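You operate a simulated robot arm through the tools that you are given. There is no shell and no other tool. Be economical: measure what you need, move in short steps, check, and stop when the job is done.

You run a simulated two-armed robot. Do the job below in one go: nothing can be reset, and whatever is moved stays where it is left.

TASK
Open the tool chest drawer, put both fibre vanes from the strip bench top away in the inside of the chest drawer and shut the drawer again.

It is judged by the outcome, as a careful person would: the job done as asked, and still so three seconds after it is handed in. It fails if anything else is knocked over, pushed out of place, dropped, spilled or broken.

THE ROBOT
Two 7-joint arms with two-finger parallel grippers on one trunk, on a base that drives. Base frame: it is fixed to the floor where the robot stands at the start and does not move with it; the origin is under the middle of the robot, x ahead of it, y to its left, z up. Lengths are in mm, angles in degrees, forces in N, time in s.
The left shoulder is at the start at [60, 143, 626], the right one opposite. Each reaches about 887 mm from its shoulder. Places, roughly: fibre vane [2250, 2000, 1000]; inside of the chest drawer [800, 100, 300]; tool chest drawer [700, 100, 400]. Payload 1.57 kg a hand.
Tool frame (each hand has its own): the origin (TCP) lies between the finger pads and is the grasp point; the fingertips stand 30 mm ahead of it; z points along the fingers, y is the line along which they close. Largest opening 110 mm; finger width 24, thickness 12; the body of the gripper, 48 by 112 mm, starts 78 mm behind the TCP.
Orientation is that of the tool frame in the base frame, as a unit quaternion [x, y, z, w]. With the fingers straight down and closing along the base's y, the tool's x points along the base's -x, its y along +y and its z along -z.

THE INTERFACE
- The arms move only by the tool servo_tool. It takes "left_commands", "right_commands" or both (then of equal length, played together; a hand with none holds still); each is a list that holds one entry, the list of rows, each a list of 7 numbers: the finger opening in mm, from 0 to 110, then the shift along the base's x, y, z in mm, then the turn, a rotation vector about the base's x, y, z in degrees. In form: [[[gripper, dx, dy, dz, ax, ay, az], ...]]. A call has 1 to 8 rows; each row is the pose to reach, as a shift and turn from the pose commanded when the call began. Each row takes 0.2 s and may step no farther than 50 mm and 8.6 degrees from the row before; otherwise, or with a gripper value out of range, the whole call is refused. A pose out of reach is approached as far as the arm can. The call stops where the force on the tool passes 40 N (or 10 N more than at its start, if that is more) or the arm is blocked; 0.2 s more then pass. The fingers move at their own pace (about 45 mm/s each) and stop on an object; they squeeze with about 26 N. The grip force told is the motor's: it shows also when the fingers shut on nothing. Time passes only in rows, and 0.2 s behind the last, so rows that repeat a pose let the fingers close. It gives the time, the measured TCP pose, the force on the tool (base axes), the opening and the grip force at its end, in the units of the frame above (readings bear some noise), with the torque about the TCP (base axes, N m) and any sound that the robot's microphone picked up, and new pictures: "pictures" is both (left out), scene, wrist or none (wrist: the cameras of the hands that moved).
- Cameras (640 x 400 px; columns grow to the right, rows downward): "scene" is now at [36.6, -2.3, 1238.3]; the picture's right is [0.07, -1.00, 0.00], its down [-0.81, -0.05, -0.58] and it looks along [0.58, 0.04, -0.82] (base axes); focal length 286 px, centre (320, 200). "left" rides on the left gripper at [70, -16, -141] in its tool frame; the picture's right is [0.23, 0.97, 0.00], its down [-0.86, 0.20, -0.48] and it looks along [-0.47, 0.11, 0.88] (tool axes); focal length 222 px, centre (320, 200). "right" rides on the right gripper at [70, 16, -141] in its tool frame; the picture's right is [-0.23, 0.97, 0.00], its down [-0.86, -0.20, -0.48] and it looks along [-0.47, -0.11, 0.88] (tool axes); focal length 222 px, centre (320, 200). There is no depth. A picture from a camera that has moved, and an enlarged one, comes with that camera's place and axes in the base frame and with its lens. The place of the scene camera against the robot may be out by one fixed shift of up to 18 mm in any direction.
- lift_body(by): slides the trunk up (or, below 0, down) by that many mm; the arms and the scene camera ride with it, the base frame stays. It gives what a move gives, with no picture.
- base_move(legs): drives the robot by 1 to 6 legs, each [ahead, left, turn to the left] in mm, mm and degrees, along the robot's own axes; the way and the turn of a leg run together, so that a leg with both is an arc; at most 1500 mm and 180 degrees a leg. The arms and the cameras ride along, it lands a little off, and it stops where it bumps. It gives what a move gives, and a new picture of the scene camera.
- turn_head(pan, tilt): turns the head with the scene camera to pan (to the left, within 86 degrees either way) and tilt (down, from -29 to 69), counted from straight ahead of the robot. It gives what a move gives, and a new picture of the scene camera.
- inspect(camera, box): a new picture of the part [left, top, right, bottom] of that camera's present view, enlarged. No time passes.
- hand_in(): hands the job in; it is judged then, once.

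Go step by step. Nothing tells you exact positions but the pictures and the camera data: compare them with the known pose of the tool, close in by small moves and look again before you grip or let go. The budget is 165 turns and 260 pictures, counting those below and the enlarged ones. Unless the task says otherwise, let go and move clear before handing in, and close with one line.

The tools are called as name(argument=value, ...) on one line, values as JSON. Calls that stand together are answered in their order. servo_tool: Moves the arms, as the interface text tells. Its arguments: {"type":"object","properties":{"left_commands":{"type":"array","items":{"type":"array","items":{"type":"array","items":{"type":"number"}}}},"right_commands":{"type":"array","items":{"type":"array","items":{"type":"array","items":{"type":"number"}}}},"pictures":{"type":"string","enum":["both","scene","wrist","none"]}},"required":[]} The other tools are called the same way: lift_body (by) slides the trunk up or down; base_move (legs) drives the base; turn_head (pan, tilt) turns the head that bears the scene camera; inspect (camera, box) takes an enlarged picture of a part of a camera's view; hand_in () hands the job in.

At the start:

```text
clock: 0.0
left_ee_pos: [439.8, 138.0, 553.8]
left_tool_rot: [0.001, 1.0, 0.001, 0.0]
left_force: [-0.7, 0.3, 0.4]
left_torque: [-0.01, -0.02, 0.0]
left_finger_gap: 110.0
left_grip_force: 0.0
right_ee_pos: [541.7, -283.3, 563.7]
right_tool_rot: [0.0, 1.0, 0.0, 0.0]
right_force: [-0.1, -0.1, -0.2]
right_torque: [-0.03, -0.01, 0.01]
right_finger_gap: 109.9
right_grip_force: 0.0
trunk travel left (down, up): [-225.0, 365.0]
robot x, y, heading: [-0.8, 0.1, -0.1]
head pan, tilt: [3.7, 54.7]
```

scene: 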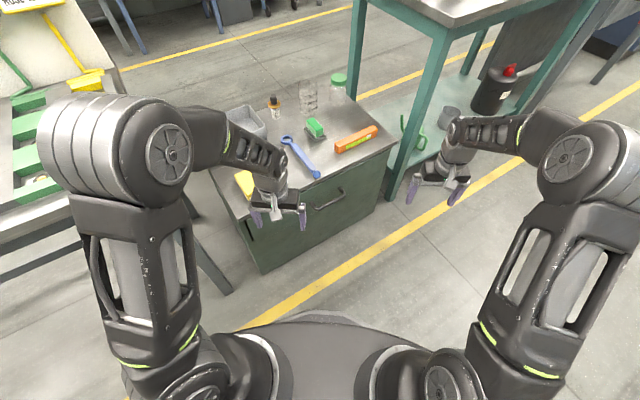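
right: 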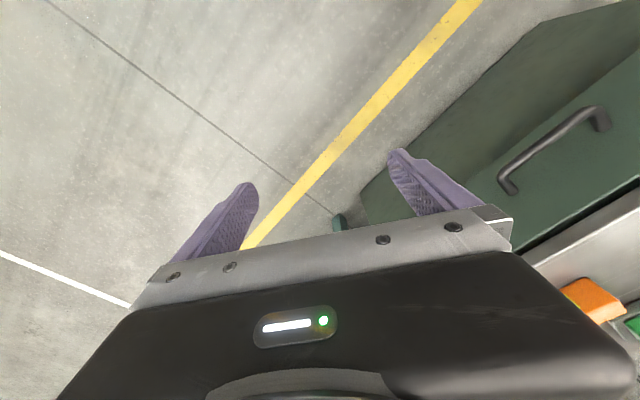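
left: 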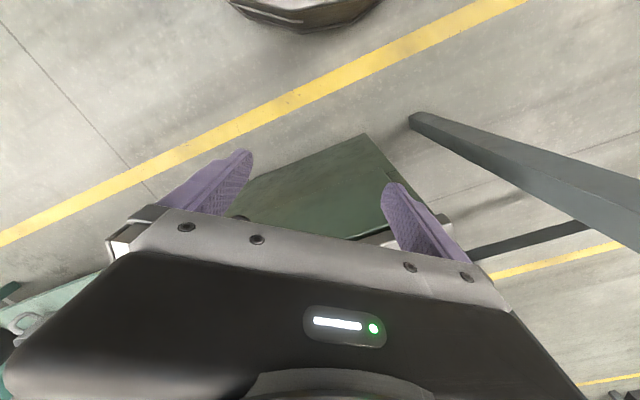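

The chest with its drawer handle is just ahead, turned a bit to the right. I'll first look toward the strip bench (ahead-left) and enlarge the chest.

inspect(camera="scene", box=[200, 60, 420, 280])

turn_head(pan=42, tilt=10)

```text
1.82 times, centred on (310, 170) of scene
camera zoom: at [36.6, -2.3, 1238.3], right [0.07, -1.0, 0.0], down [-0.81, -0.05, -0.58], along [0.58, 0.04, -0.82], focal length 519 px, centre (338, 254)
```

zoom: 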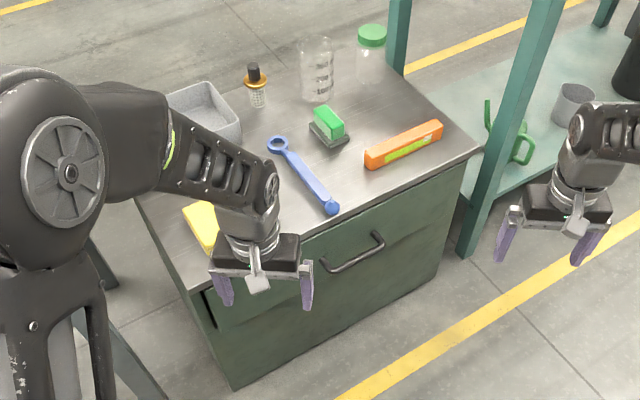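

```text
clock: 1.1
left_ee_pos: [440.3, 138.5, 554.3]
left_tool_rot: [0.0, 1.0, 0.0, -0.001]
left_force: [-0.1, -0.1, -0.6]
left_torque: [-0.01, -0.01, -0.04]
left_finger_gap: 109.9
left_grip_force: 0.1
right_ee_pos: [541.1, -283.5, 564.2]
right_tool_rot: [0.0, 1.0, 0.0, 0.0]
right_force: [0.6, 0.5, -1.5]
right_torque: [-0.01, -0.03, 0.03]
right_finger_gap: 109.8
right_grip_force: 0.0
trunk travel left (down, up): [-225.0, 365.0]
robot x, y, heading: [1.2, -2.7, -0.1]
head pan, tilt: [42.0, 10.0]
camera scene: at [33.4, 55.1, 1306.1], right [0.67, -0.74, 0.0], down [-0.13, -0.12, -0.98], along [0.73, 0.66, -0.17], focal length 286 px, centre (320, 200)
```

scene: 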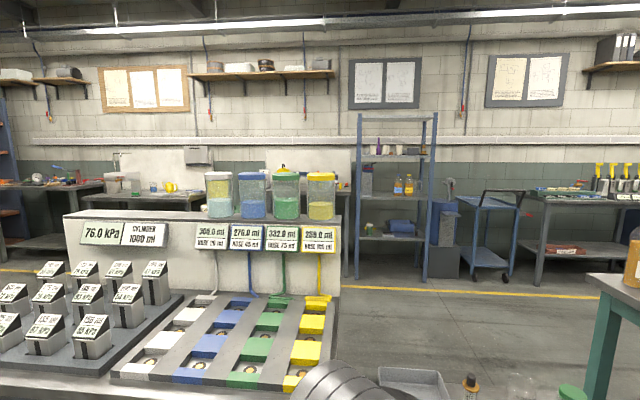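

The bench at that bearing lies behind the filling station; I'll enlarge that part.

inspect(camera="scene", box=[220, 140, 380, 240])

inspect(camera="scene", box=[500, 140, 640, 300])

inspect(camera="scene", box=[0, 140, 220, 280])

```text
4.00 times, centred on (300, 190) of scene
camera zoom: at [33.4, 55.1, 1306.1], right [0.67, -0.74, 0.0], down [-0.13, -0.12, -0.98], along [0.73, 0.66, -0.17], focal length 1143 px, centre (400, 240)
```

zoom: 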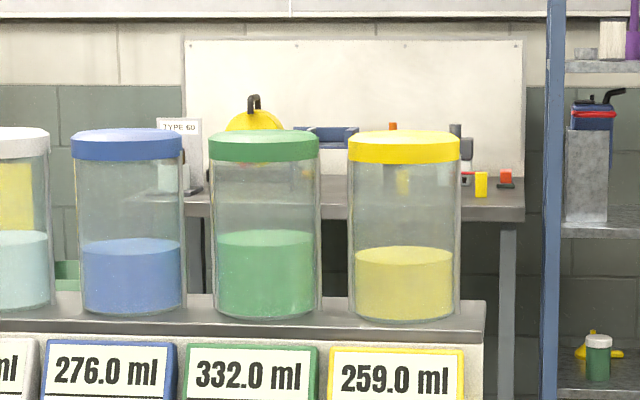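

```text
2.50 times, centred on (570, 220) of scene
camera zoom: at [33.4, 55.1, 1306.1], right [0.67, -0.74, 0.0], down [-0.13, -0.12, -0.98], along [0.73, 0.66, -0.17], focal length 714 px, centre (-305, 150)
```

zoom: 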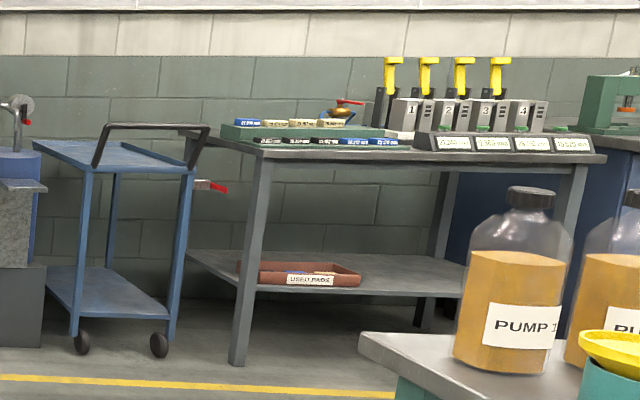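

```text
2.86 times, centred on (110, 210) of scene
camera zoom: at [33.4, 55.1, 1306.1], right [0.67, -0.74, 0.0], down [-0.13, -0.12, -0.98], along [0.73, 0.66, -0.17], focal length 816 px, centre (920, 171)
```

zoom: 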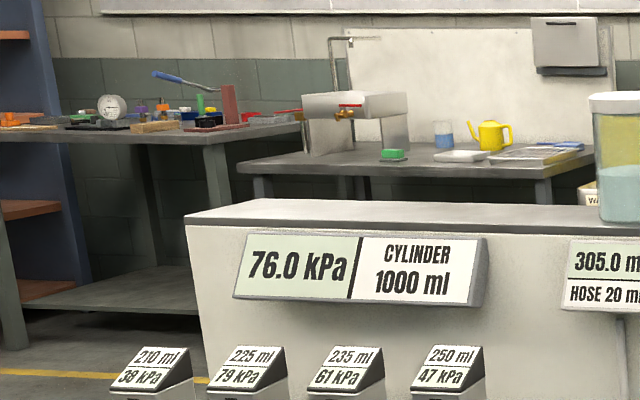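

The handle triangulates from the scene and right-wrist views to about (655,-50)–(595,62), z≈415, with the front facing (-0.88,-0.47). I'll check the free space on the right before squaring the robot up to the drawer.

turn_head(pan=-35, tilt=45)

turn_head(pan=30, tilt=45)

```text
clock: 2.6
left_ee_pos: [440.2, 139.4, 554.0]
left_tool_rot: [-0.001, 1.0, 0.0, 0.0]
left_force: [0.2, -0.5, 0.5]
left_torque: [0.01, -0.02, -0.05]
left_finger_gap: 110.0
left_grip_force: 0.1
right_ee_pos: [541.9, -282.8, 565.5]
right_tool_rot: [0.0, 1.0, 0.0, 0.001]
right_force: [-0.1, -0.2, 0.9]
right_torque: [-0.02, 0.01, -0.04]
right_finger_gap: 109.9
right_grip_force: 0.0
trunk travel left (down, up): [-225.0, 365.0]
robot x, y, heading: [2.1, -2.1, -0.1]
head pan, tilt: [-35.0, 45.0]
camera scene: at [30.9, -53.6, 1251.3], right [-0.57, -0.82, 0.0], down [-0.58, 0.41, -0.71], along [0.58, -0.41, -0.71], focal length 286 px, centre (320, 200)
```

scene: 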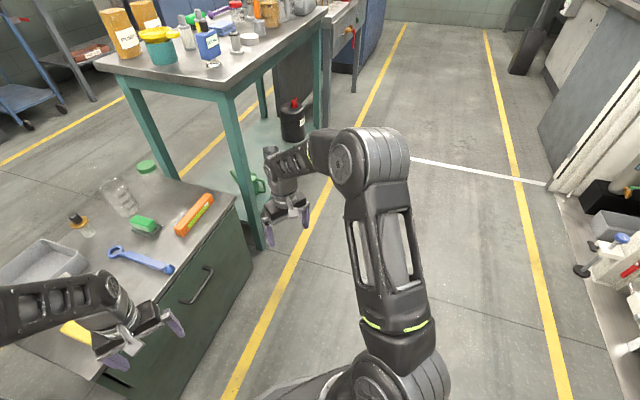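

```text
clock: 4.0
left_ee_pos: [439.0, 138.8, 553.4]
left_tool_rot: [0.0, 1.0, 0.0, 0.0]
left_force: [-0.7, -0.3, 0.9]
left_torque: [-0.01, 0.01, -0.01]
left_finger_gap: 109.7
left_grip_force: 0.0
right_ee_pos: [541.6, -282.3, 563.7]
right_tool_rot: [0.0, 1.0, 0.0, 0.001]
right_force: [-0.1, -0.2, 0.4]
right_torque: [-0.01, 0.0, 0.03]
right_finger_gap: 109.9
right_grip_force: 0.0
trunk travel left (down, up): [-225.0, 365.0]
robot x, y, heading: [-0.6, 1.2, -0.1]
head pan, tilt: [30.0, 45.0]
camera scene: at [34.7, 33.6, 1251.2], right [0.5, -0.87, 0.0], down [-0.61, -0.35, -0.71], along [0.61, 0.35, -0.71], focal length 286 px, centre (320, 200)
```

scene: 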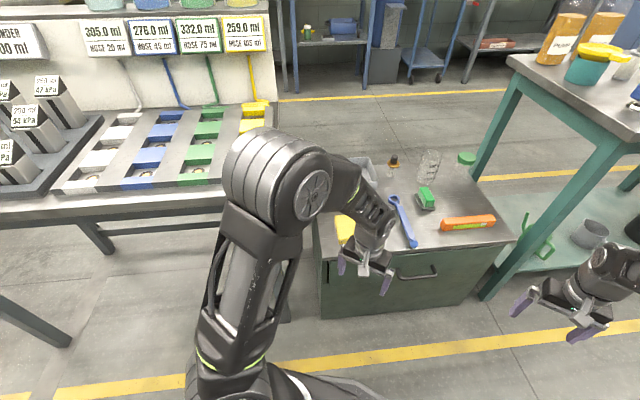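

The aisle runs left-right in front of the chest; the benches are behind. I'll look for a way through on the left.

turn_head(pan=80, tilt=30)

turn_head(pan=-30, tilt=12)

```text
clock: 5.2
left_ee_pos: [439.8, 138.7, 553.3]
left_tool_rot: [0.0, 1.0, 0.0, -0.001]
left_force: [0.2, 0.1, -0.2]
left_torque: [0.04, -0.01, -0.01]
left_finger_gap: 109.9
left_grip_force: 0.1
right_ee_pos: [541.0, -283.5, 563.9]
right_tool_rot: [0.0, 1.0, 0.0, 0.0]
right_force: [-0.1, -0.1, 0.0]
right_torque: [0.0, 0.02, -0.02]
right_finger_gap: 110.2
right_grip_force: 0.0
trunk travel left (down, up): [-225.0, 365.0]
robot x, y, heading: [0.5, -0.1, -0.0]
head pan, tilt: [80.0, 30.0]
camera scene: at [-20.0, 82.0, 1273.8], right [0.98, -0.17, 0.0], down [-0.09, -0.49, -0.87], along [0.15, 0.85, -0.5], focal length 286 px, centre (320, 200)
```

scene: 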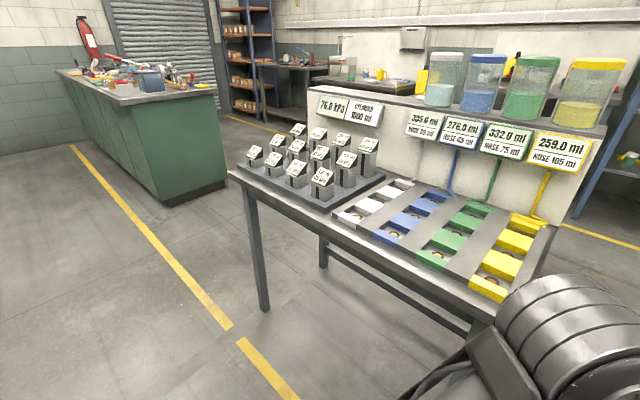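

```text
clock: 7.0
left_ee_pos: [440.4, 138.8, 554.0]
left_tool_rot: [0.0, 1.0, 0.001, 0.0]
left_force: [0.4, 0.3, 0.7]
left_torque: [-0.01, 0.0, 0.0]
left_finger_gap: 110.0
left_grip_force: 0.0
right_ee_pos: [542.0, -283.9, 564.1]
right_tool_rot: [0.0, 1.0, 0.0, 0.0]
right_force: [0.6, -0.3, -0.3]
right_torque: [0.02, -0.01, 0.0]
right_finger_gap: 110.0
right_grip_force: 0.0
trunk travel left (down, up): [-225.0, 365.0]
robot x, y, heading: [5.1, 4.7, 0.2]
head pan, tilt: [-30.0, 12.0]
camera scene: at [45.0, -53.6, 1302.9], right [-0.5, -0.87, 0.0], down [-0.18, 0.1, -0.98], along [0.85, -0.49, -0.21], focal length 286 px, centre (320, 200)
```

scene: 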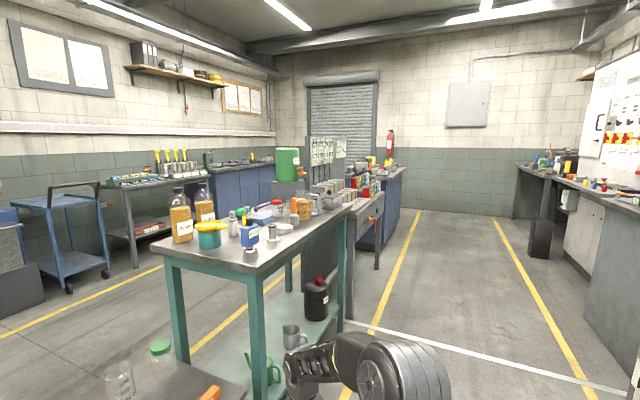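

The way to the strip bench is around the left of the filling station. First the drawer: I square the robot up in front of it.

base_move(legs=[[-60, -350, 0], [0, 0, 29]])

turn_head(pan=0, tilt=50)

```text
clock: 10.8
left_ee_pos: [259.3, -20.3, 554.0]
left_tool_rot: [-0.246, 0.969, 0.0, 0.0]
left_force: [0.8, 0.1, -0.6]
left_torque: [0.01, -0.01, -0.01]
left_finger_gap: 110.0
left_grip_force: 0.0
right_ee_pos: [549.8, -341.8, 564.7]
right_tool_rot: [-0.246, 0.969, 0.001, 0.0]
right_force: [0.6, 0.2, -0.7]
right_torque: [-0.02, 0.02, -0.02]
right_finger_gap: 109.8
right_grip_force: 0.1
trunk travel left (down, up): [-225.0, 365.0]
robot x, y, heading: [-61.1, -350.1, 28.6]
head pan, tilt: [-30.0, 12.0]
camera scene: at [-0.3, -376.2, 1302.9], right [-0.03, -1.0, 0.0], down [-0.21, 0.01, -0.98], along [0.98, -0.03, -0.21], focal length 286 px, centre (320, 200)
```

scene: 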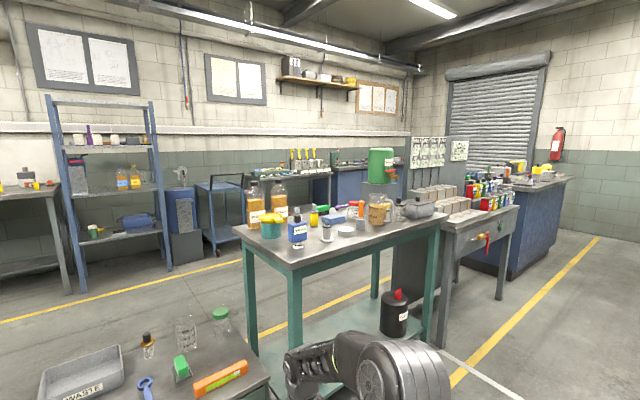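

```text
clock: 11.8
left_ee_pos: [259.8, -20.5, 554.1]
left_tool_rot: [-0.247, 0.969, 0.001, 0.0]
left_force: [-0.6, -0.4, 0.0]
left_torque: [-0.02, -0.04, -0.02]
left_finger_gap: 110.0
left_grip_force: 0.2
right_ee_pos: [549.5, -341.9, 564.8]
right_tool_rot: [-0.246, 0.969, 0.001, 0.0]
right_force: [-0.2, 0.5, 0.0]
right_torque: [0.03, 0.04, -0.03]
right_finger_gap: 109.8
right_grip_force: 0.1
trunk travel left (down, up): [-225.0, 365.0]
robot x, y, heading: [-59.5, -353.7, 28.2]
head pan, tilt: [0.0, 50.0]
camera scene: at [-25.8, -337.0, 1244.4], right [0.48, -0.88, 0.0], down [-0.67, -0.37, -0.64], along [0.57, 0.31, -0.77], focal length 286 px, centre (320, 200)
```

scene: 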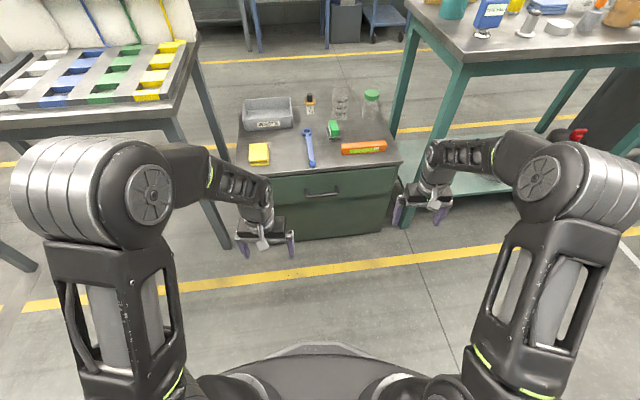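

I'll zoom to measure the front edge and the handle precisely.

inspect(camera="scene", box=[220, 80, 420, 250])

inspect(camera="right", box=[0, 0, 640, 400])

inspect(camera="left", box=[0, 0, 640, 400])

```text
2.35 times, centred on (320, 165) of scene
camera zoom: at [-25.8, -337.0, 1244.4], right [0.48, -0.88, 0.0], down [-0.67, -0.37, -0.64], along [0.57, 0.31, -0.77], focal length 672 px, centre (320, 282)
```

zoom: 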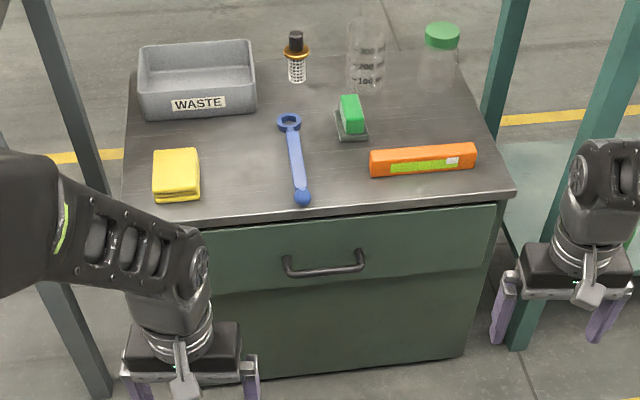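

```text
1.00 times, centred on (320, 200) of right (not enlarged: the box is as wide or as high as the picture)
camera zoom: at [480.1, -361.5, 705.8], right [-0.27, 0.96, 0.0], down [0.85, 0.23, 0.48], along [0.46, 0.13, -0.88], focal length 222 px, centre (320, 200)
```

zoom: 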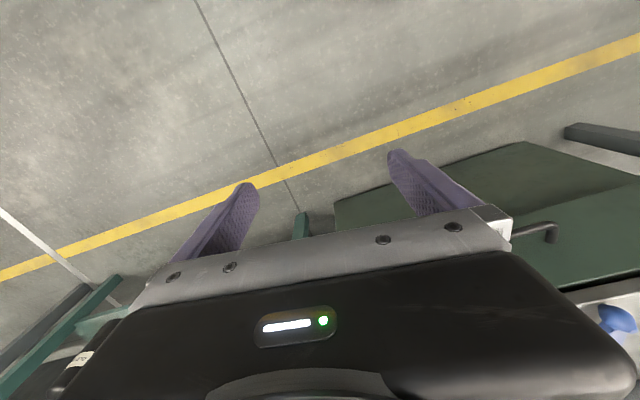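

```text
1.00 times, centred on (320, 200) of left (not enlarged: the box is as wide or as high as the picture)
camera zoom: at [205.7, -67.5, 695.7], right [-0.66, 0.75, 0.0], down [0.66, 0.58, 0.48], along [0.36, 0.32, -0.88], focal length 222 px, centre (320, 200)
```

zoom: 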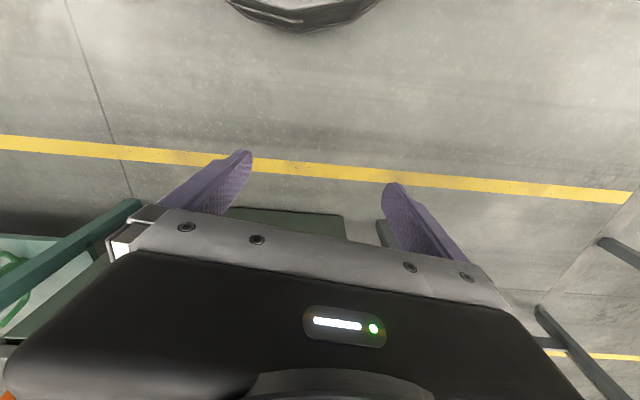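

The chest front faces about 36.5° yaw; handle centre ≈(616,5,415). I turn the last 8° so the right arm lies straight in front of the handle.

base_move(legs=[[0, 0, 8.1]])

inspect(camera="scene", box=[240, 80, 440, 250])

```text
clock: 12.8
left_ee_pos: [210.0, 20.4, 553.1]
left_tool_rot: [-0.314, 0.949, 0.0, 0.0]
left_force: [0.5, -0.1, -0.7]
left_torque: [0.01, 0.02, -0.01]
left_finger_gap: 109.8
left_grip_force: 0.0
right_ee_pos: [542.0, -257.3, 563.5]
right_tool_rot: [-0.314, 0.949, 0.0, 0.001]
right_force: [0.3, 0.6, 0.4]
right_torque: [0.0, -0.02, 0.02]
right_finger_gap: 110.1
right_grip_force: 0.1
trunk travel left (down, up): [-225.0, 365.0]
robot x, y, heading: [-62.3, -354.8, 36.6]
head pan, tilt: [0.0, 50.0]
camera scene: at [-29.4, -331.5, 1244.3], right [0.6, -0.8, 0.0], down [-0.62, -0.46, -0.64], along [0.52, 0.38, -0.77], focal length 286 px, centre (320, 200)
```

scene: 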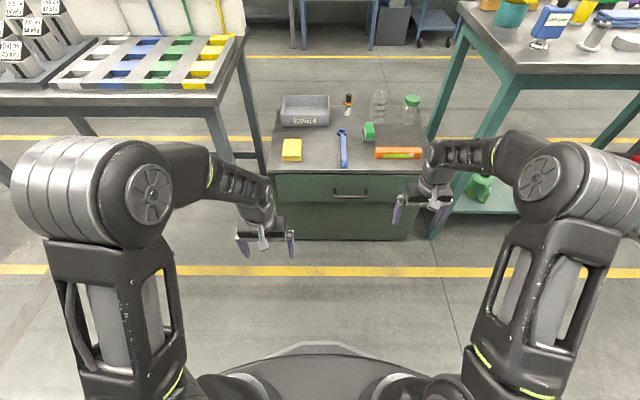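

```text
2.35 times, centred on (340, 165) of scene
camera zoom: at [-29.4, -331.5, 1244.3], right [0.6, -0.8, 0.0], down [-0.62, -0.46, -0.64], along [0.52, 0.38, -0.77], focal length 672 px, centre (273, 282)
```

zoom: 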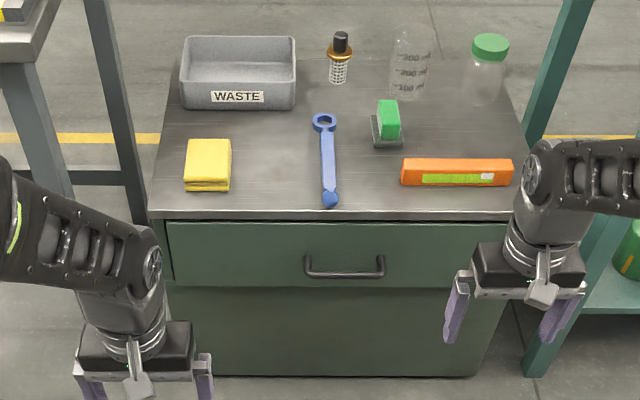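

Well aligned now. I turn the right hand so its fingers point at the drawer and close vertically, while moving in front of the handle.

servo_tool(right_commands=[[[90, -3.7, 11.4, -9.8, 6.46, -0.956, -4.62], [90, -7.4, 22.8, -19.6, 12.92, -1.91, -9.24], [90, -11.1, 34.1, -29.4, 19.38, -2.87, -13.86], [90, -14.8, 45.5, -39.2, 25.84, -3.82, -18.48], [90, -18.5, 56.9, -49, 32.3, -4.78, -23.1], [90, -22.2, 68.2, -58.8, 38.76, -5.74, -27.72], [90, -25.9, 79.6, -68.6, 45.22, -6.69, -32.34], [90, -29.6, 91, -78.4, 51.68, -7.65, -36.96]]], pictures="none")

servo_tool(right_commands=[[[90, -3.7, 11.4, -9.8, 6.46, -0.956, -4.62], [90, -7.4, 22.8, -19.6, 12.92, -1.91, -9.24], [90, -11.1, 34.1, -29.4, 19.38, -2.87, -13.86], [90, -14.8, 45.5, -39.2, 25.84, -3.82, -18.48], [90, -18.5, 56.9, -49, 32.3, -4.78, -23.1], [90, -22.2, 68.2, -58.8, 38.76, -5.74, -27.72], [90, -25.9, 79.6, -68.6, 45.22, -6.69, -32.34]]], pictures="both")

```text
clock: 14.6
left_ee_pos: [209.4, 20.9, 554.4]
left_tool_rot: [-0.314, 0.949, 0.0, 0.0]
left_force: [-0.5, 0.2, 0.5]
left_torque: [-0.05, 0.0, 0.02]
left_finger_gap: 109.8
left_grip_force: 0.1
right_ee_pos: [513.4, -166.9, 486.4]
right_tool_rot: [0.025, 0.901, 0.387, 0.195]
right_force: [-0.4, 0.1, 0.1]
right_torque: [0.0, 0.01, -0.02]
right_finger_gap: 90.0
right_grip_force: 0.0
trunk travel left (down, up): [-225.0, 365.0]
robot x, y, heading: [-62.8, -350.6, 36.7]
head pan, tilt: [0.0, 50.0]
```

```text
clock: 16.2
left_ee_pos: [208.7, 21.8, 554.0]
left_tool_rot: [-0.314, 0.949, -0.001, 0.0]
left_force: [-0.6, -0.1, 0.0]
left_torque: [0.01, 0.01, -0.02]
left_finger_gap: 110.1
left_grip_force: 0.1
right_ee_pos: [487.2, -86.1, 417.5]
right_tool_rot: [0.319, 0.63, 0.632, 0.318]
right_force: [-0.4, 0.5, -0.9]
right_torque: [0.01, -0.03, 0.01]
right_finger_gap: 89.9
right_grip_force: 0.2
trunk travel left (down, up): [-225.0, 365.0]
robot x, y, heading: [-61.8, -356.3, 36.7]
head pan, tilt: [0.0, 50.0]
camera scene: at [-29.4, -331.5, 1244.4], right [0.6, -0.8, 0.0], down [-0.62, -0.46, -0.64], along [0.52, 0.38, -0.77], focal length 286 px, centre (320, 200)
camera right: at [331.2, -114.5, 433.7], right [0.14, -0.18, 0.97], down [0.12, -0.97, -0.2], along [0.98, 0.15, -0.11], focal length 222 px, centre (320, 200)
```

scene: 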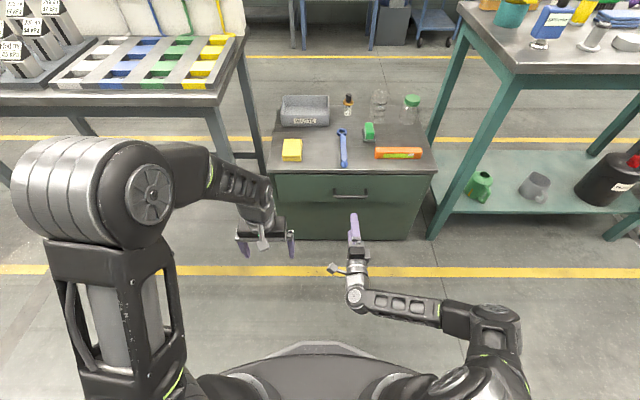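
right: 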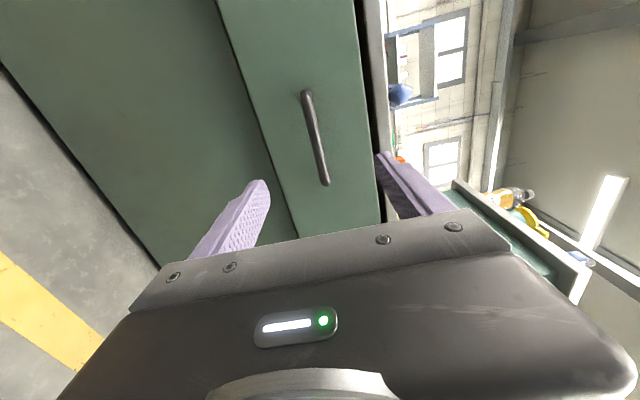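

The handle is right between the open fingers' line (z≈412). I advance 130 mm along the drawer normal.

servo_tool(right_commands=[[[90, 32, 24, -2, 0, 0, 0], [90, 64, 48, -4, 0, 0, 0], [90, 96, 71.5, -5, 0, 0, 0], [90, 104.4, 77.5, -5, 0, 0, 0]]])

```text
clock: 17.2
left_ee_pos: [209.3, 21.1, 554.2]
left_tool_rot: [-0.314, 0.949, 0.0, 0.001]
left_force: [0.9, -0.3, 0.9]
left_torque: [-0.02, 0.0, 0.03]
left_finger_gap: 110.3
left_grip_force: 0.0
right_ee_pos: [591.4, -8.2, 413.0]
right_tool_rot: [0.319, 0.631, 0.632, 0.318]
right_force: [0.7, 0.4, -0.4]
right_torque: [0.0, -0.01, 0.0]
right_finger_gap: 89.7
right_grip_force: 0.0
trunk travel left (down, up): [-225.0, 365.0]
robot x, y, heading: [-59.7, -353.0, 36.8]
head pan, tilt: [0.0, 50.0]
camera scene: at [-29.4, -331.4, 1244.3], right [0.6, -0.8, 0.0], down [-0.62, -0.46, -0.64], along [0.52, 0.38, -0.77], focal length 286 px, centre (320, 200)
camera right: at [437.1, -36.5, 429.1], right [0.14, -0.18, 0.97], down [0.12, -0.97, -0.2], along [0.98, 0.15, -0.11], focal length 222 px, centre (320, 200)
```

scene: 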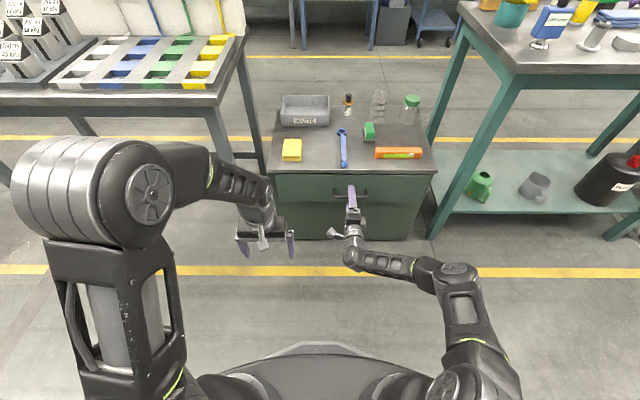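
right: 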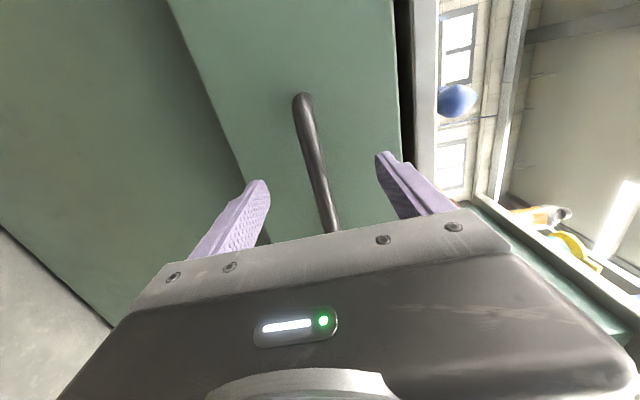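

inspect(camera="scene", box=[310, 150, 400, 240])

inspect(camera="right", box=[200, 60, 440, 260])

```text
4.44 times, centred on (355, 195) of scene
camera zoom: at [-29.4, -331.4, 1244.3], right [0.6, -0.8, 0.0], down [-0.62, -0.46, -0.64], along [0.52, 0.38, -0.77], focal length 1270 px, centre (164, 222)
```

zoom: 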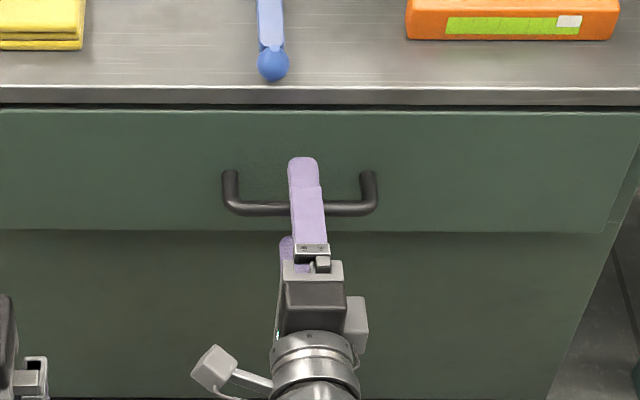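

```text
2.00 times, centred on (320, 160) of right
camera zoom: at [437.1, -36.5, 429.1], right [0.14, -0.18, 0.97], down [0.12, -0.97, -0.2], along [0.98, 0.15, -0.11], focal length 444 px, centre (320, 280)
```

zoom: 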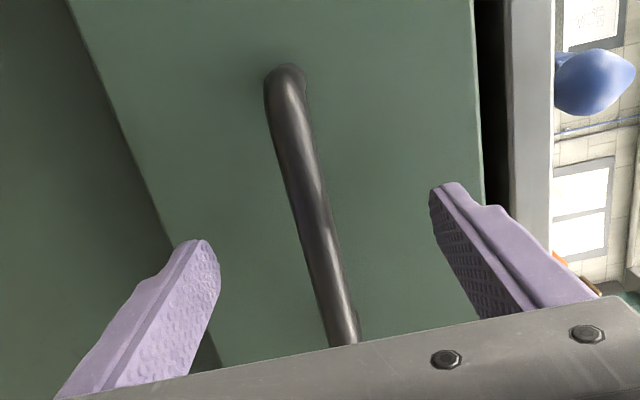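

The bar sits about 14 mm ahead of the TCP at z≈416; I go forward 12, up 3, and close on it.

servo_tool(right_commands=[[[90, 9.6, 7.2, 3, 0, 0, 0], [40, 9.6, 7.2, 3, 0, 0, 0], [0, 9.6, 7.2, 3, 0, 0, 0], [0, 9.6, 7.2, 3, 0, 0, 0], [0, 9.6, 7.2, 3, 0, 0, 0], [0, 9.6, 7.2, 3, 0, 0, 0]]])

```text
clock: 18.6
left_ee_pos: [209.1, 20.6, 553.0]
left_tool_rot: [-0.314, 0.949, -0.001, -0.001]
left_force: [-0.5, -0.1, 0.2]
left_torque: [-0.02, 0.01, 0.03]
left_finger_gap: 110.3
left_grip_force: 0.1
right_ee_pos: [601.0, -0.5, 412.1]
right_tool_rot: [0.319, 0.634, 0.629, 0.317]
right_force: [0.6, -0.7, -12.9]
right_torque: [-0.17, 0.14, -0.01]
right_finger_gap: 14.8
right_grip_force: 17.7
trunk travel left (down, up): [-225.0, 365.0]
robot x, y, heading: [-61.1, -351.4, 36.7]
head pan, tilt: [0.0, 50.0]
camera scene: at [-28.3, -330.8, 1244.0], right [0.6, -0.8, 0.0], down [-0.62, -0.46, -0.64], along [0.52, 0.38, -0.77], focal length 286 px, centre (320, 200)
camera right: at [445.1, -29.7, 430.0], right [0.14, -0.18, 0.97], down [0.12, -0.97, -0.2], along [0.98, 0.15, -0.11], focal length 222 px, centre (320, 200)
```

scene: 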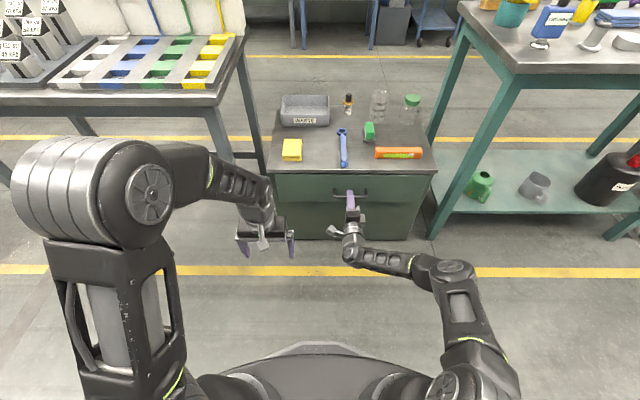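
right: 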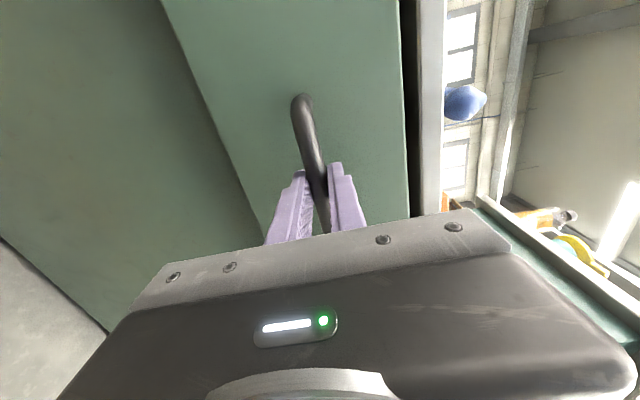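

Bar gripped (14.8 mm). Now I pull the drawer 200 mm along its normal.

servo_tool(right_commands=[[[0, -16, -12, -4, 0, 0, 0], [0, -36, -27, -4, 0, 0, 0], [0, -56, -41.6, -4, 0, 0, 0], [0, -80, -59.4, -4, 0, 0, 0], [0, -104, -77.2, -4, 0, 0, 0], [0, -128, -95, -4, 0, 0, 0], [0, -144.5, -107.3, -4, 0, 0, 0], [0, -160.6, -119.2, -4, 0, 0, 0]]], pictures="scene")

```text
clock: 20.4
left_ee_pos: [208.4, 21.4, 553.6]
left_tool_rot: [-0.314, 0.949, 0.001, 0.0]
left_force: [0.0, 0.3, 0.4]
left_torque: [0.0, 0.02, -0.04]
left_finger_gap: 110.0
left_grip_force: 0.1
right_ee_pos: [436.0, -119.8, 412.9]
right_tool_rot: [0.317, 0.632, 0.631, 0.318]
right_force: [0.5, -1.3, 12.2]
right_torque: [0.17, 0.04, 0.02]
right_finger_gap: 15.0
right_grip_force: 30.7
trunk travel left (down, up): [-225.0, 365.0]
robot x, y, heading: [-59.8, -350.7, 36.8]
head pan, tilt: [0.0, 50.0]
camera scene: at [-30.1, -331.8, 1244.4], right [0.6, -0.8, 0.0], down [-0.61, -0.46, -0.64], along [0.52, 0.38, -0.77], focal length 286 px, centre (320, 200)
```

scene: 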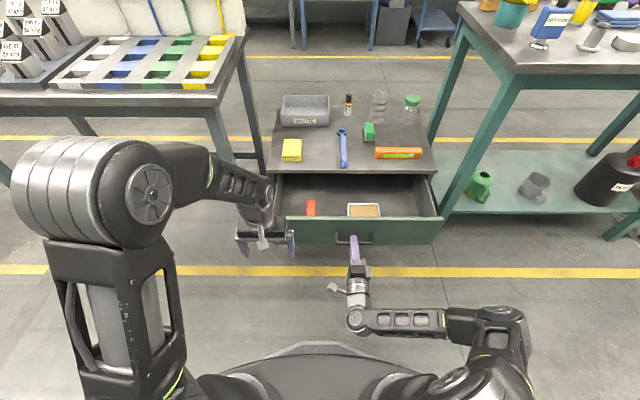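

The drawer slides out cleanly; I pull further, up to ~90 mm, watching for its stop.

servo_tool(right_commands=[[[0, -12, -8.9, 2, 0, 0, 0], [0, -24, -17.8, 2, 0, 0, 0], [0, -36, -26.7, 2, 0, 0, 0], [0, -48, -35.6, 2, 0, 0, 0], [0, -60, -44.5, 2, 0, 0, 0], [0, -72, -53.4, 2, 0, 0, 0]]], pictures="scene")

inspect(camera="scene", box=[240, 140, 480, 290])

```text
clock: 21.8
left_ee_pos: [209.9, 22.1, 552.9]
left_tool_rot: [-0.314, 0.949, 0.0, -0.001]
left_force: [0.9, -0.4, -0.6]
left_torque: [-0.03, 0.01, -0.02]
left_finger_gap: 110.1
left_grip_force: 0.0
right_ee_pos: [368.5, -173.2, 412.5]
right_tool_rot: [0.317, 0.633, 0.631, 0.317]
right_force: [5.6, 23.2, -11.3]
right_torque: [0.06, 0.17, 0.29]
right_finger_gap: 15.0
right_grip_force: 31.5
trunk travel left (down, up): [-225.0, 365.0]
robot x, y, heading: [-62.1, -353.8, 36.6]
head pan, tilt: [0.0, 50.0]
camera scene: at [-28.3, -329.9, 1244.1], right [0.6, -0.8, 0.0], down [-0.62, -0.46, -0.64], along [0.52, 0.38, -0.77], focal length 286 px, centre (320, 200)
```

scene: 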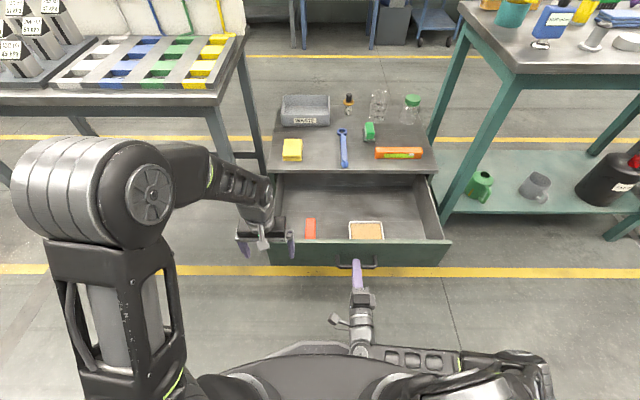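

```text
2.67 times, centred on (360, 215) of scene
camera zoom: at [-28.3, -329.9, 1244.1], right [0.6, -0.8, 0.0], down [-0.62, -0.46, -0.64], along [0.52, 0.38, -0.77], focal length 762 px, centre (213, 160)
```

zoom: 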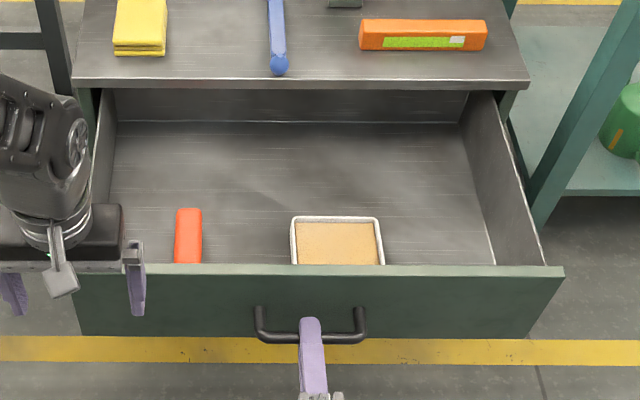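

Drawer is about 285 mm open (there is a red block and a pad tray in it, plenty of room left). I release the handle and retract.

servo_tool(right_commands=[[[60, 0, 0, 0, 0, 0, 0], [60, 0, 0, 0, 0, 0, 0], [60, 0, 0, 0, 0, 0, 0], [60, -20, -15, 0, 0, 0, 0], [60, -45, -33.4, 0, 0, 0, 0], [60, -64, -47.5, 0, 0, 0, 0]]], pictures="none")

base_move(legs=[[-300, 0, 0]])

```text
clock: 23.2
left_ee_pos: [209.5, 21.5, 553.3]
left_tool_rot: [-0.314, 0.949, 0.0, 0.0]
left_force: [-0.1, 0.3, 0.3]
left_torque: [-0.04, -0.01, 0.01]
left_finger_gap: 110.2
left_grip_force: 0.0
right_ee_pos: [303.0, -220.0, 415.0]
right_tool_rot: [0.318, 0.631, 0.632, 0.318]
right_force: [-0.6, 0.0, 0.2]
right_torque: [-0.02, 0.02, -0.01]
right_finger_gap: 60.1
right_grip_force: 0.1
trunk travel left (down, up): [-225.0, 365.0]
robot x, y, heading: [-60.8, -352.9, 36.4]
head pan, tilt: [0.0, 50.0]
```

```text
clock: 25.3
left_ee_pos: [-33.8, -160.1, 553.2]
left_tool_rot: [-0.315, 0.949, 0.001, 0.001]
left_force: [1.3, 1.0, 0.4]
left_torque: [0.02, -0.03, 0.04]
left_finger_gap: 109.8
left_grip_force: 0.2
right_ee_pos: [61.6, -401.8, 415.5]
right_tool_rot: [0.317, 0.632, 0.632, 0.317]
right_force: [-0.4, -0.4, -0.1]
right_torque: [0.0, -0.01, 0.02]
right_finger_gap: 59.9
right_grip_force: 0.2
trunk travel left (down, up): [-225.0, 365.0]
robot x, y, heading: [-304.9, -531.6, 36.5]
head pan, tilt: [0.0, 50.0]
camera scene: at [-272.3, -512.1, 1244.3], right [0.6, -0.8, 0.0], down [-0.61, -0.46, -0.64], along [0.52, 0.38, -0.77], focal length 286 px, centre (320, 200)
```

scene: 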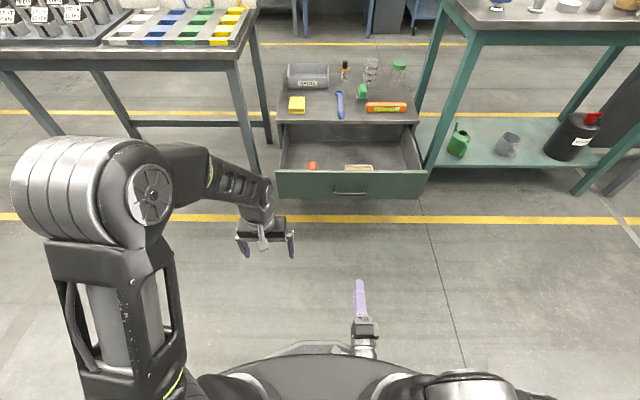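

Now I strafe left past the filling station, watching the way.

turn_head(pan=60, tilt=30)

base_move(legs=[[60, 1000, 0], [0, 990, 0]])

turn_head(pan=0, tilt=25)

```text
clock: 26.6
left_ee_pos: [-34.6, -158.3, 553.8]
left_tool_rot: [-0.315, 0.949, 0.0, 0.0]
left_force: [-1.0, 0.8, -0.3]
left_torque: [0.01, -0.02, -0.01]
left_finger_gap: 110.0
left_grip_force: 0.1
right_ee_pos: [60.9, -400.3, 414.2]
right_tool_rot: [0.317, 0.632, 0.631, 0.318]
right_force: [-0.2, 0.9, -0.2]
right_torque: [0.0, 0.02, 0.02]
right_finger_gap: 60.2
right_grip_force: 0.0
trunk travel left (down, up): [-225.0, 365.0]
robot x, y, heading: [-302.9, -528.5, 36.5]
head pan, tilt: [60.0, 30.0]
camera scene: at [-344.6, -468.4, 1273.8], right [0.99, 0.12, 0.0], down [0.06, -0.5, -0.87], along [-0.1, 0.86, -0.5], focal length 286 px, centre (320, 200)
```

scene: 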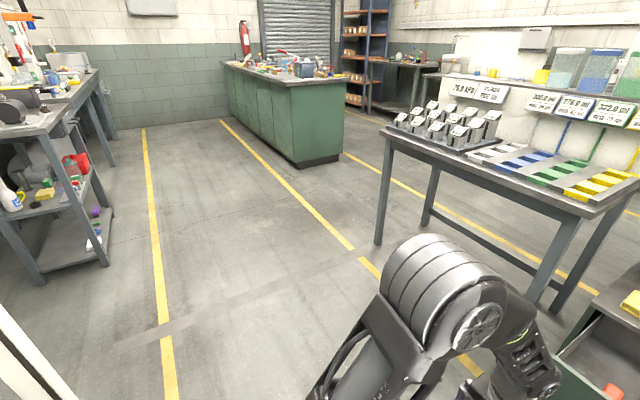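

```text
clock: 36.4
left_ee_pos: [-1162.8, 1453.7, 554.6]
left_tool_rot: [-0.316, 0.949, 0.0, 0.0]
left_force: [0.4, 0.2, 0.9]
left_torque: [0.0, -0.01, -0.01]
left_finger_gap: 109.9
left_grip_force: 0.0
right_ee_pos: [-1065.6, 1210.9, 415.3]
right_tool_rot: [0.316, 0.633, 0.632, 0.316]
right_force: [0.3, -0.2, -0.5]
right_torque: [-0.03, 0.0, 0.02]
right_finger_gap: 60.2
right_grip_force: 0.1
trunk travel left (down, up): [-225.0, 365.0]
robot x, y, heading: [-1431.9, 1078.3, 36.5]
head pan, tilt: [60.0, 30.0]
camera scene: at [-1470.3, 1142.9, 1273.9], right [0.99, 0.12, 0.0], down [0.06, -0.5, -0.87], along [-0.1, 0.86, -0.5], focal length 286 px, centre (320, 200)
```

scene: 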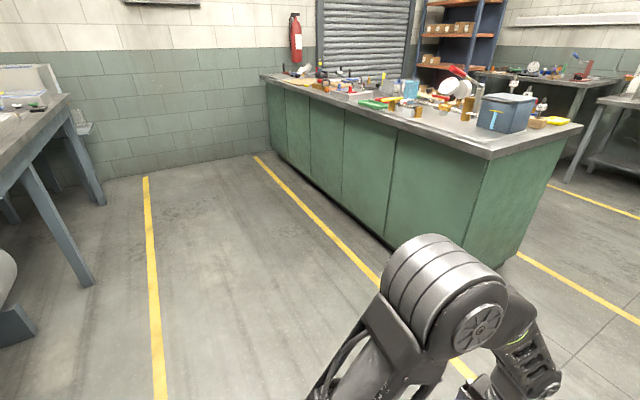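

```text
clock: 37.7
left_ee_pos: [-1160.8, 1453.3, 553.3]
left_tool_rot: [-0.317, 0.949, 0.0, 0.0]
left_force: [-0.3, 0.0, 0.7]
left_torque: [0.01, 0.02, -0.01]
left_finger_gap: 109.7
left_grip_force: 0.0
right_ee_pos: [-1065.4, 1211.6, 414.1]
right_tool_rot: [0.316, 0.632, 0.633, 0.316]
right_force: [-0.3, 0.3, 0.0]
right_torque: [0.01, 0.01, -0.01]
right_finger_gap: 60.0
right_grip_force: 0.0
trunk travel left (down, up): [-225.0, 365.0]
robot x, y, heading: [-1428.7, 1077.9, 36.8]
head pan, tilt: [0.0, 25.0]
camera scene: at [-1385.8, 1108.6, 1281.8], right [0.6, -0.8, 0.0], down [-0.34, -0.25, -0.91], along [0.72, 0.55, -0.42], focal length 286 px, centre (320, 200)
```

scene: 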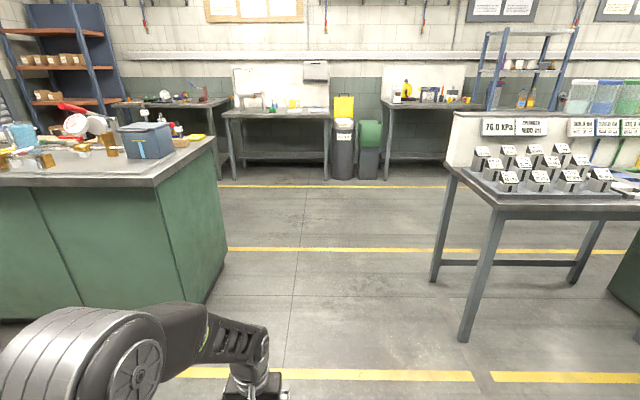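

Passage is clear and the strip bench (yellow dome, white back board) stands beyond the station. I drive through and then right.

base_move(legs=[[1150, 0, 0], [1150, 0, 0], [0, -1350, 0]])

```text
clock: 55.4
left_ee_pos: [1492.7, 1754.5, 555.1]
left_tool_rot: [-0.317, 0.948, 0.0, 0.001]
left_force: [0.3, -0.3, -0.3]
left_torque: [0.0, -0.01, 0.03]
left_finger_gap: 109.9
left_grip_force: 0.1
right_ee_pos: [1588.6, 1512.1, 415.2]
right_tool_rot: [0.316, 0.633, 0.632, 0.316]
right_force: [0.2, -0.5, 0.5]
right_torque: [-0.01, -0.03, 0.04]
right_finger_gap: 59.9
right_grip_force: 0.1
trunk travel left (down, up): [-225.0, 365.0]
robot x, y, heading: [1222.4, 1378.8, 36.9]
head pan, tilt: [0.0, 25.0]
camera scene: at [1268.4, 1408.9, 1281.8], right [0.6, -0.8, 0.0], down [-0.34, -0.25, -0.91], along [0.72, 0.55, -0.42], focal length 286 px, centre (320, 200)
```

scene: 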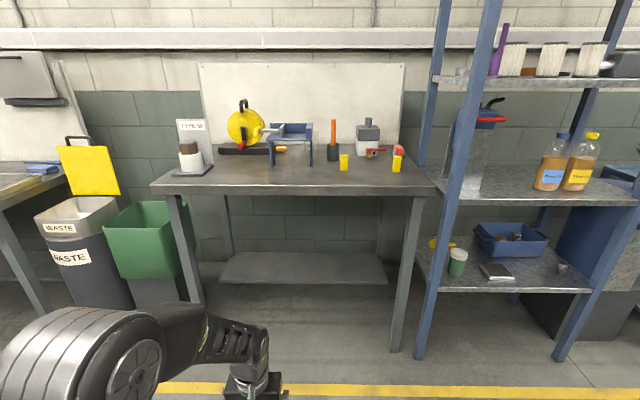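

inspect(camera="scene", box=[150, 80, 430, 210])

inspect(camera="scene", box=[220, 90, 320, 190])

inspect(camera="scene", box=[310, 90, 420, 190])

```text
2.29 times, centred on (290, 145) of scene
camera zoom: at [1268.4, 1408.9, 1281.8], right [0.6, -0.8, 0.0], down [-0.34, -0.25, -0.91], along [0.72, 0.55, -0.42], focal length 653 px, centre (389, 326)
```

zoom: 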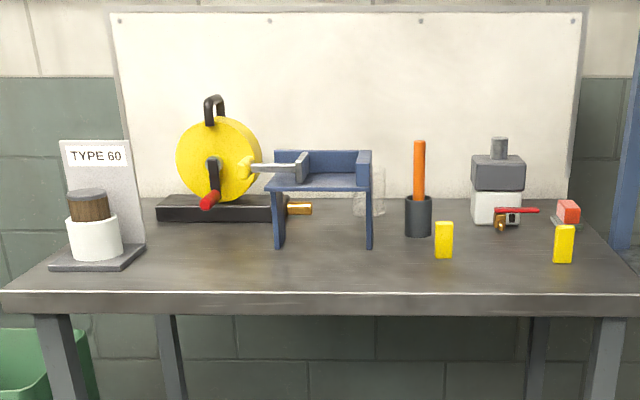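

```text
4.00 times, centred on (270, 140) of scene
camera zoom: at [1268.4, 1408.9, 1281.8], right [0.6, -0.8, 0.0], down [-0.34, -0.25, -0.91], along [0.72, 0.55, -0.42], focal length 1143 px, centre (520, 440)
```

zoom: 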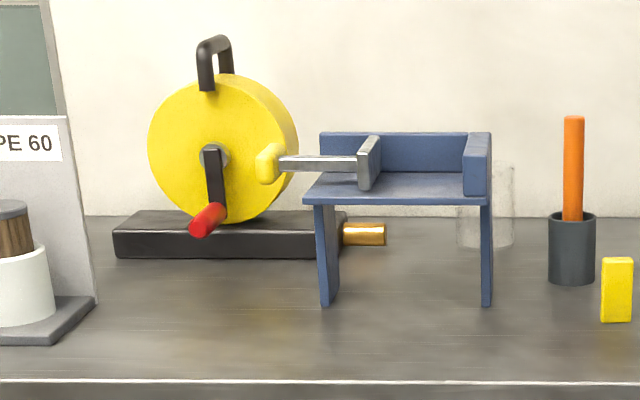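

```text
4.00 times, centred on (365, 140) of scene
camera zoom: at [1268.4, 1408.9, 1281.8], right [0.6, -0.8, 0.0], down [-0.34, -0.25, -0.91], along [0.72, 0.55, -0.42], focal length 1143 px, centre (140, 440)
```

zoom: 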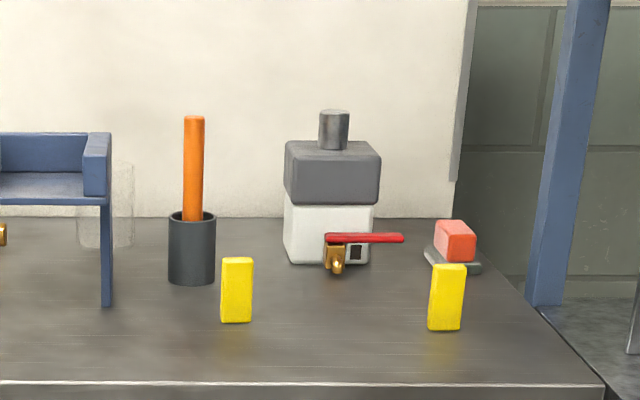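

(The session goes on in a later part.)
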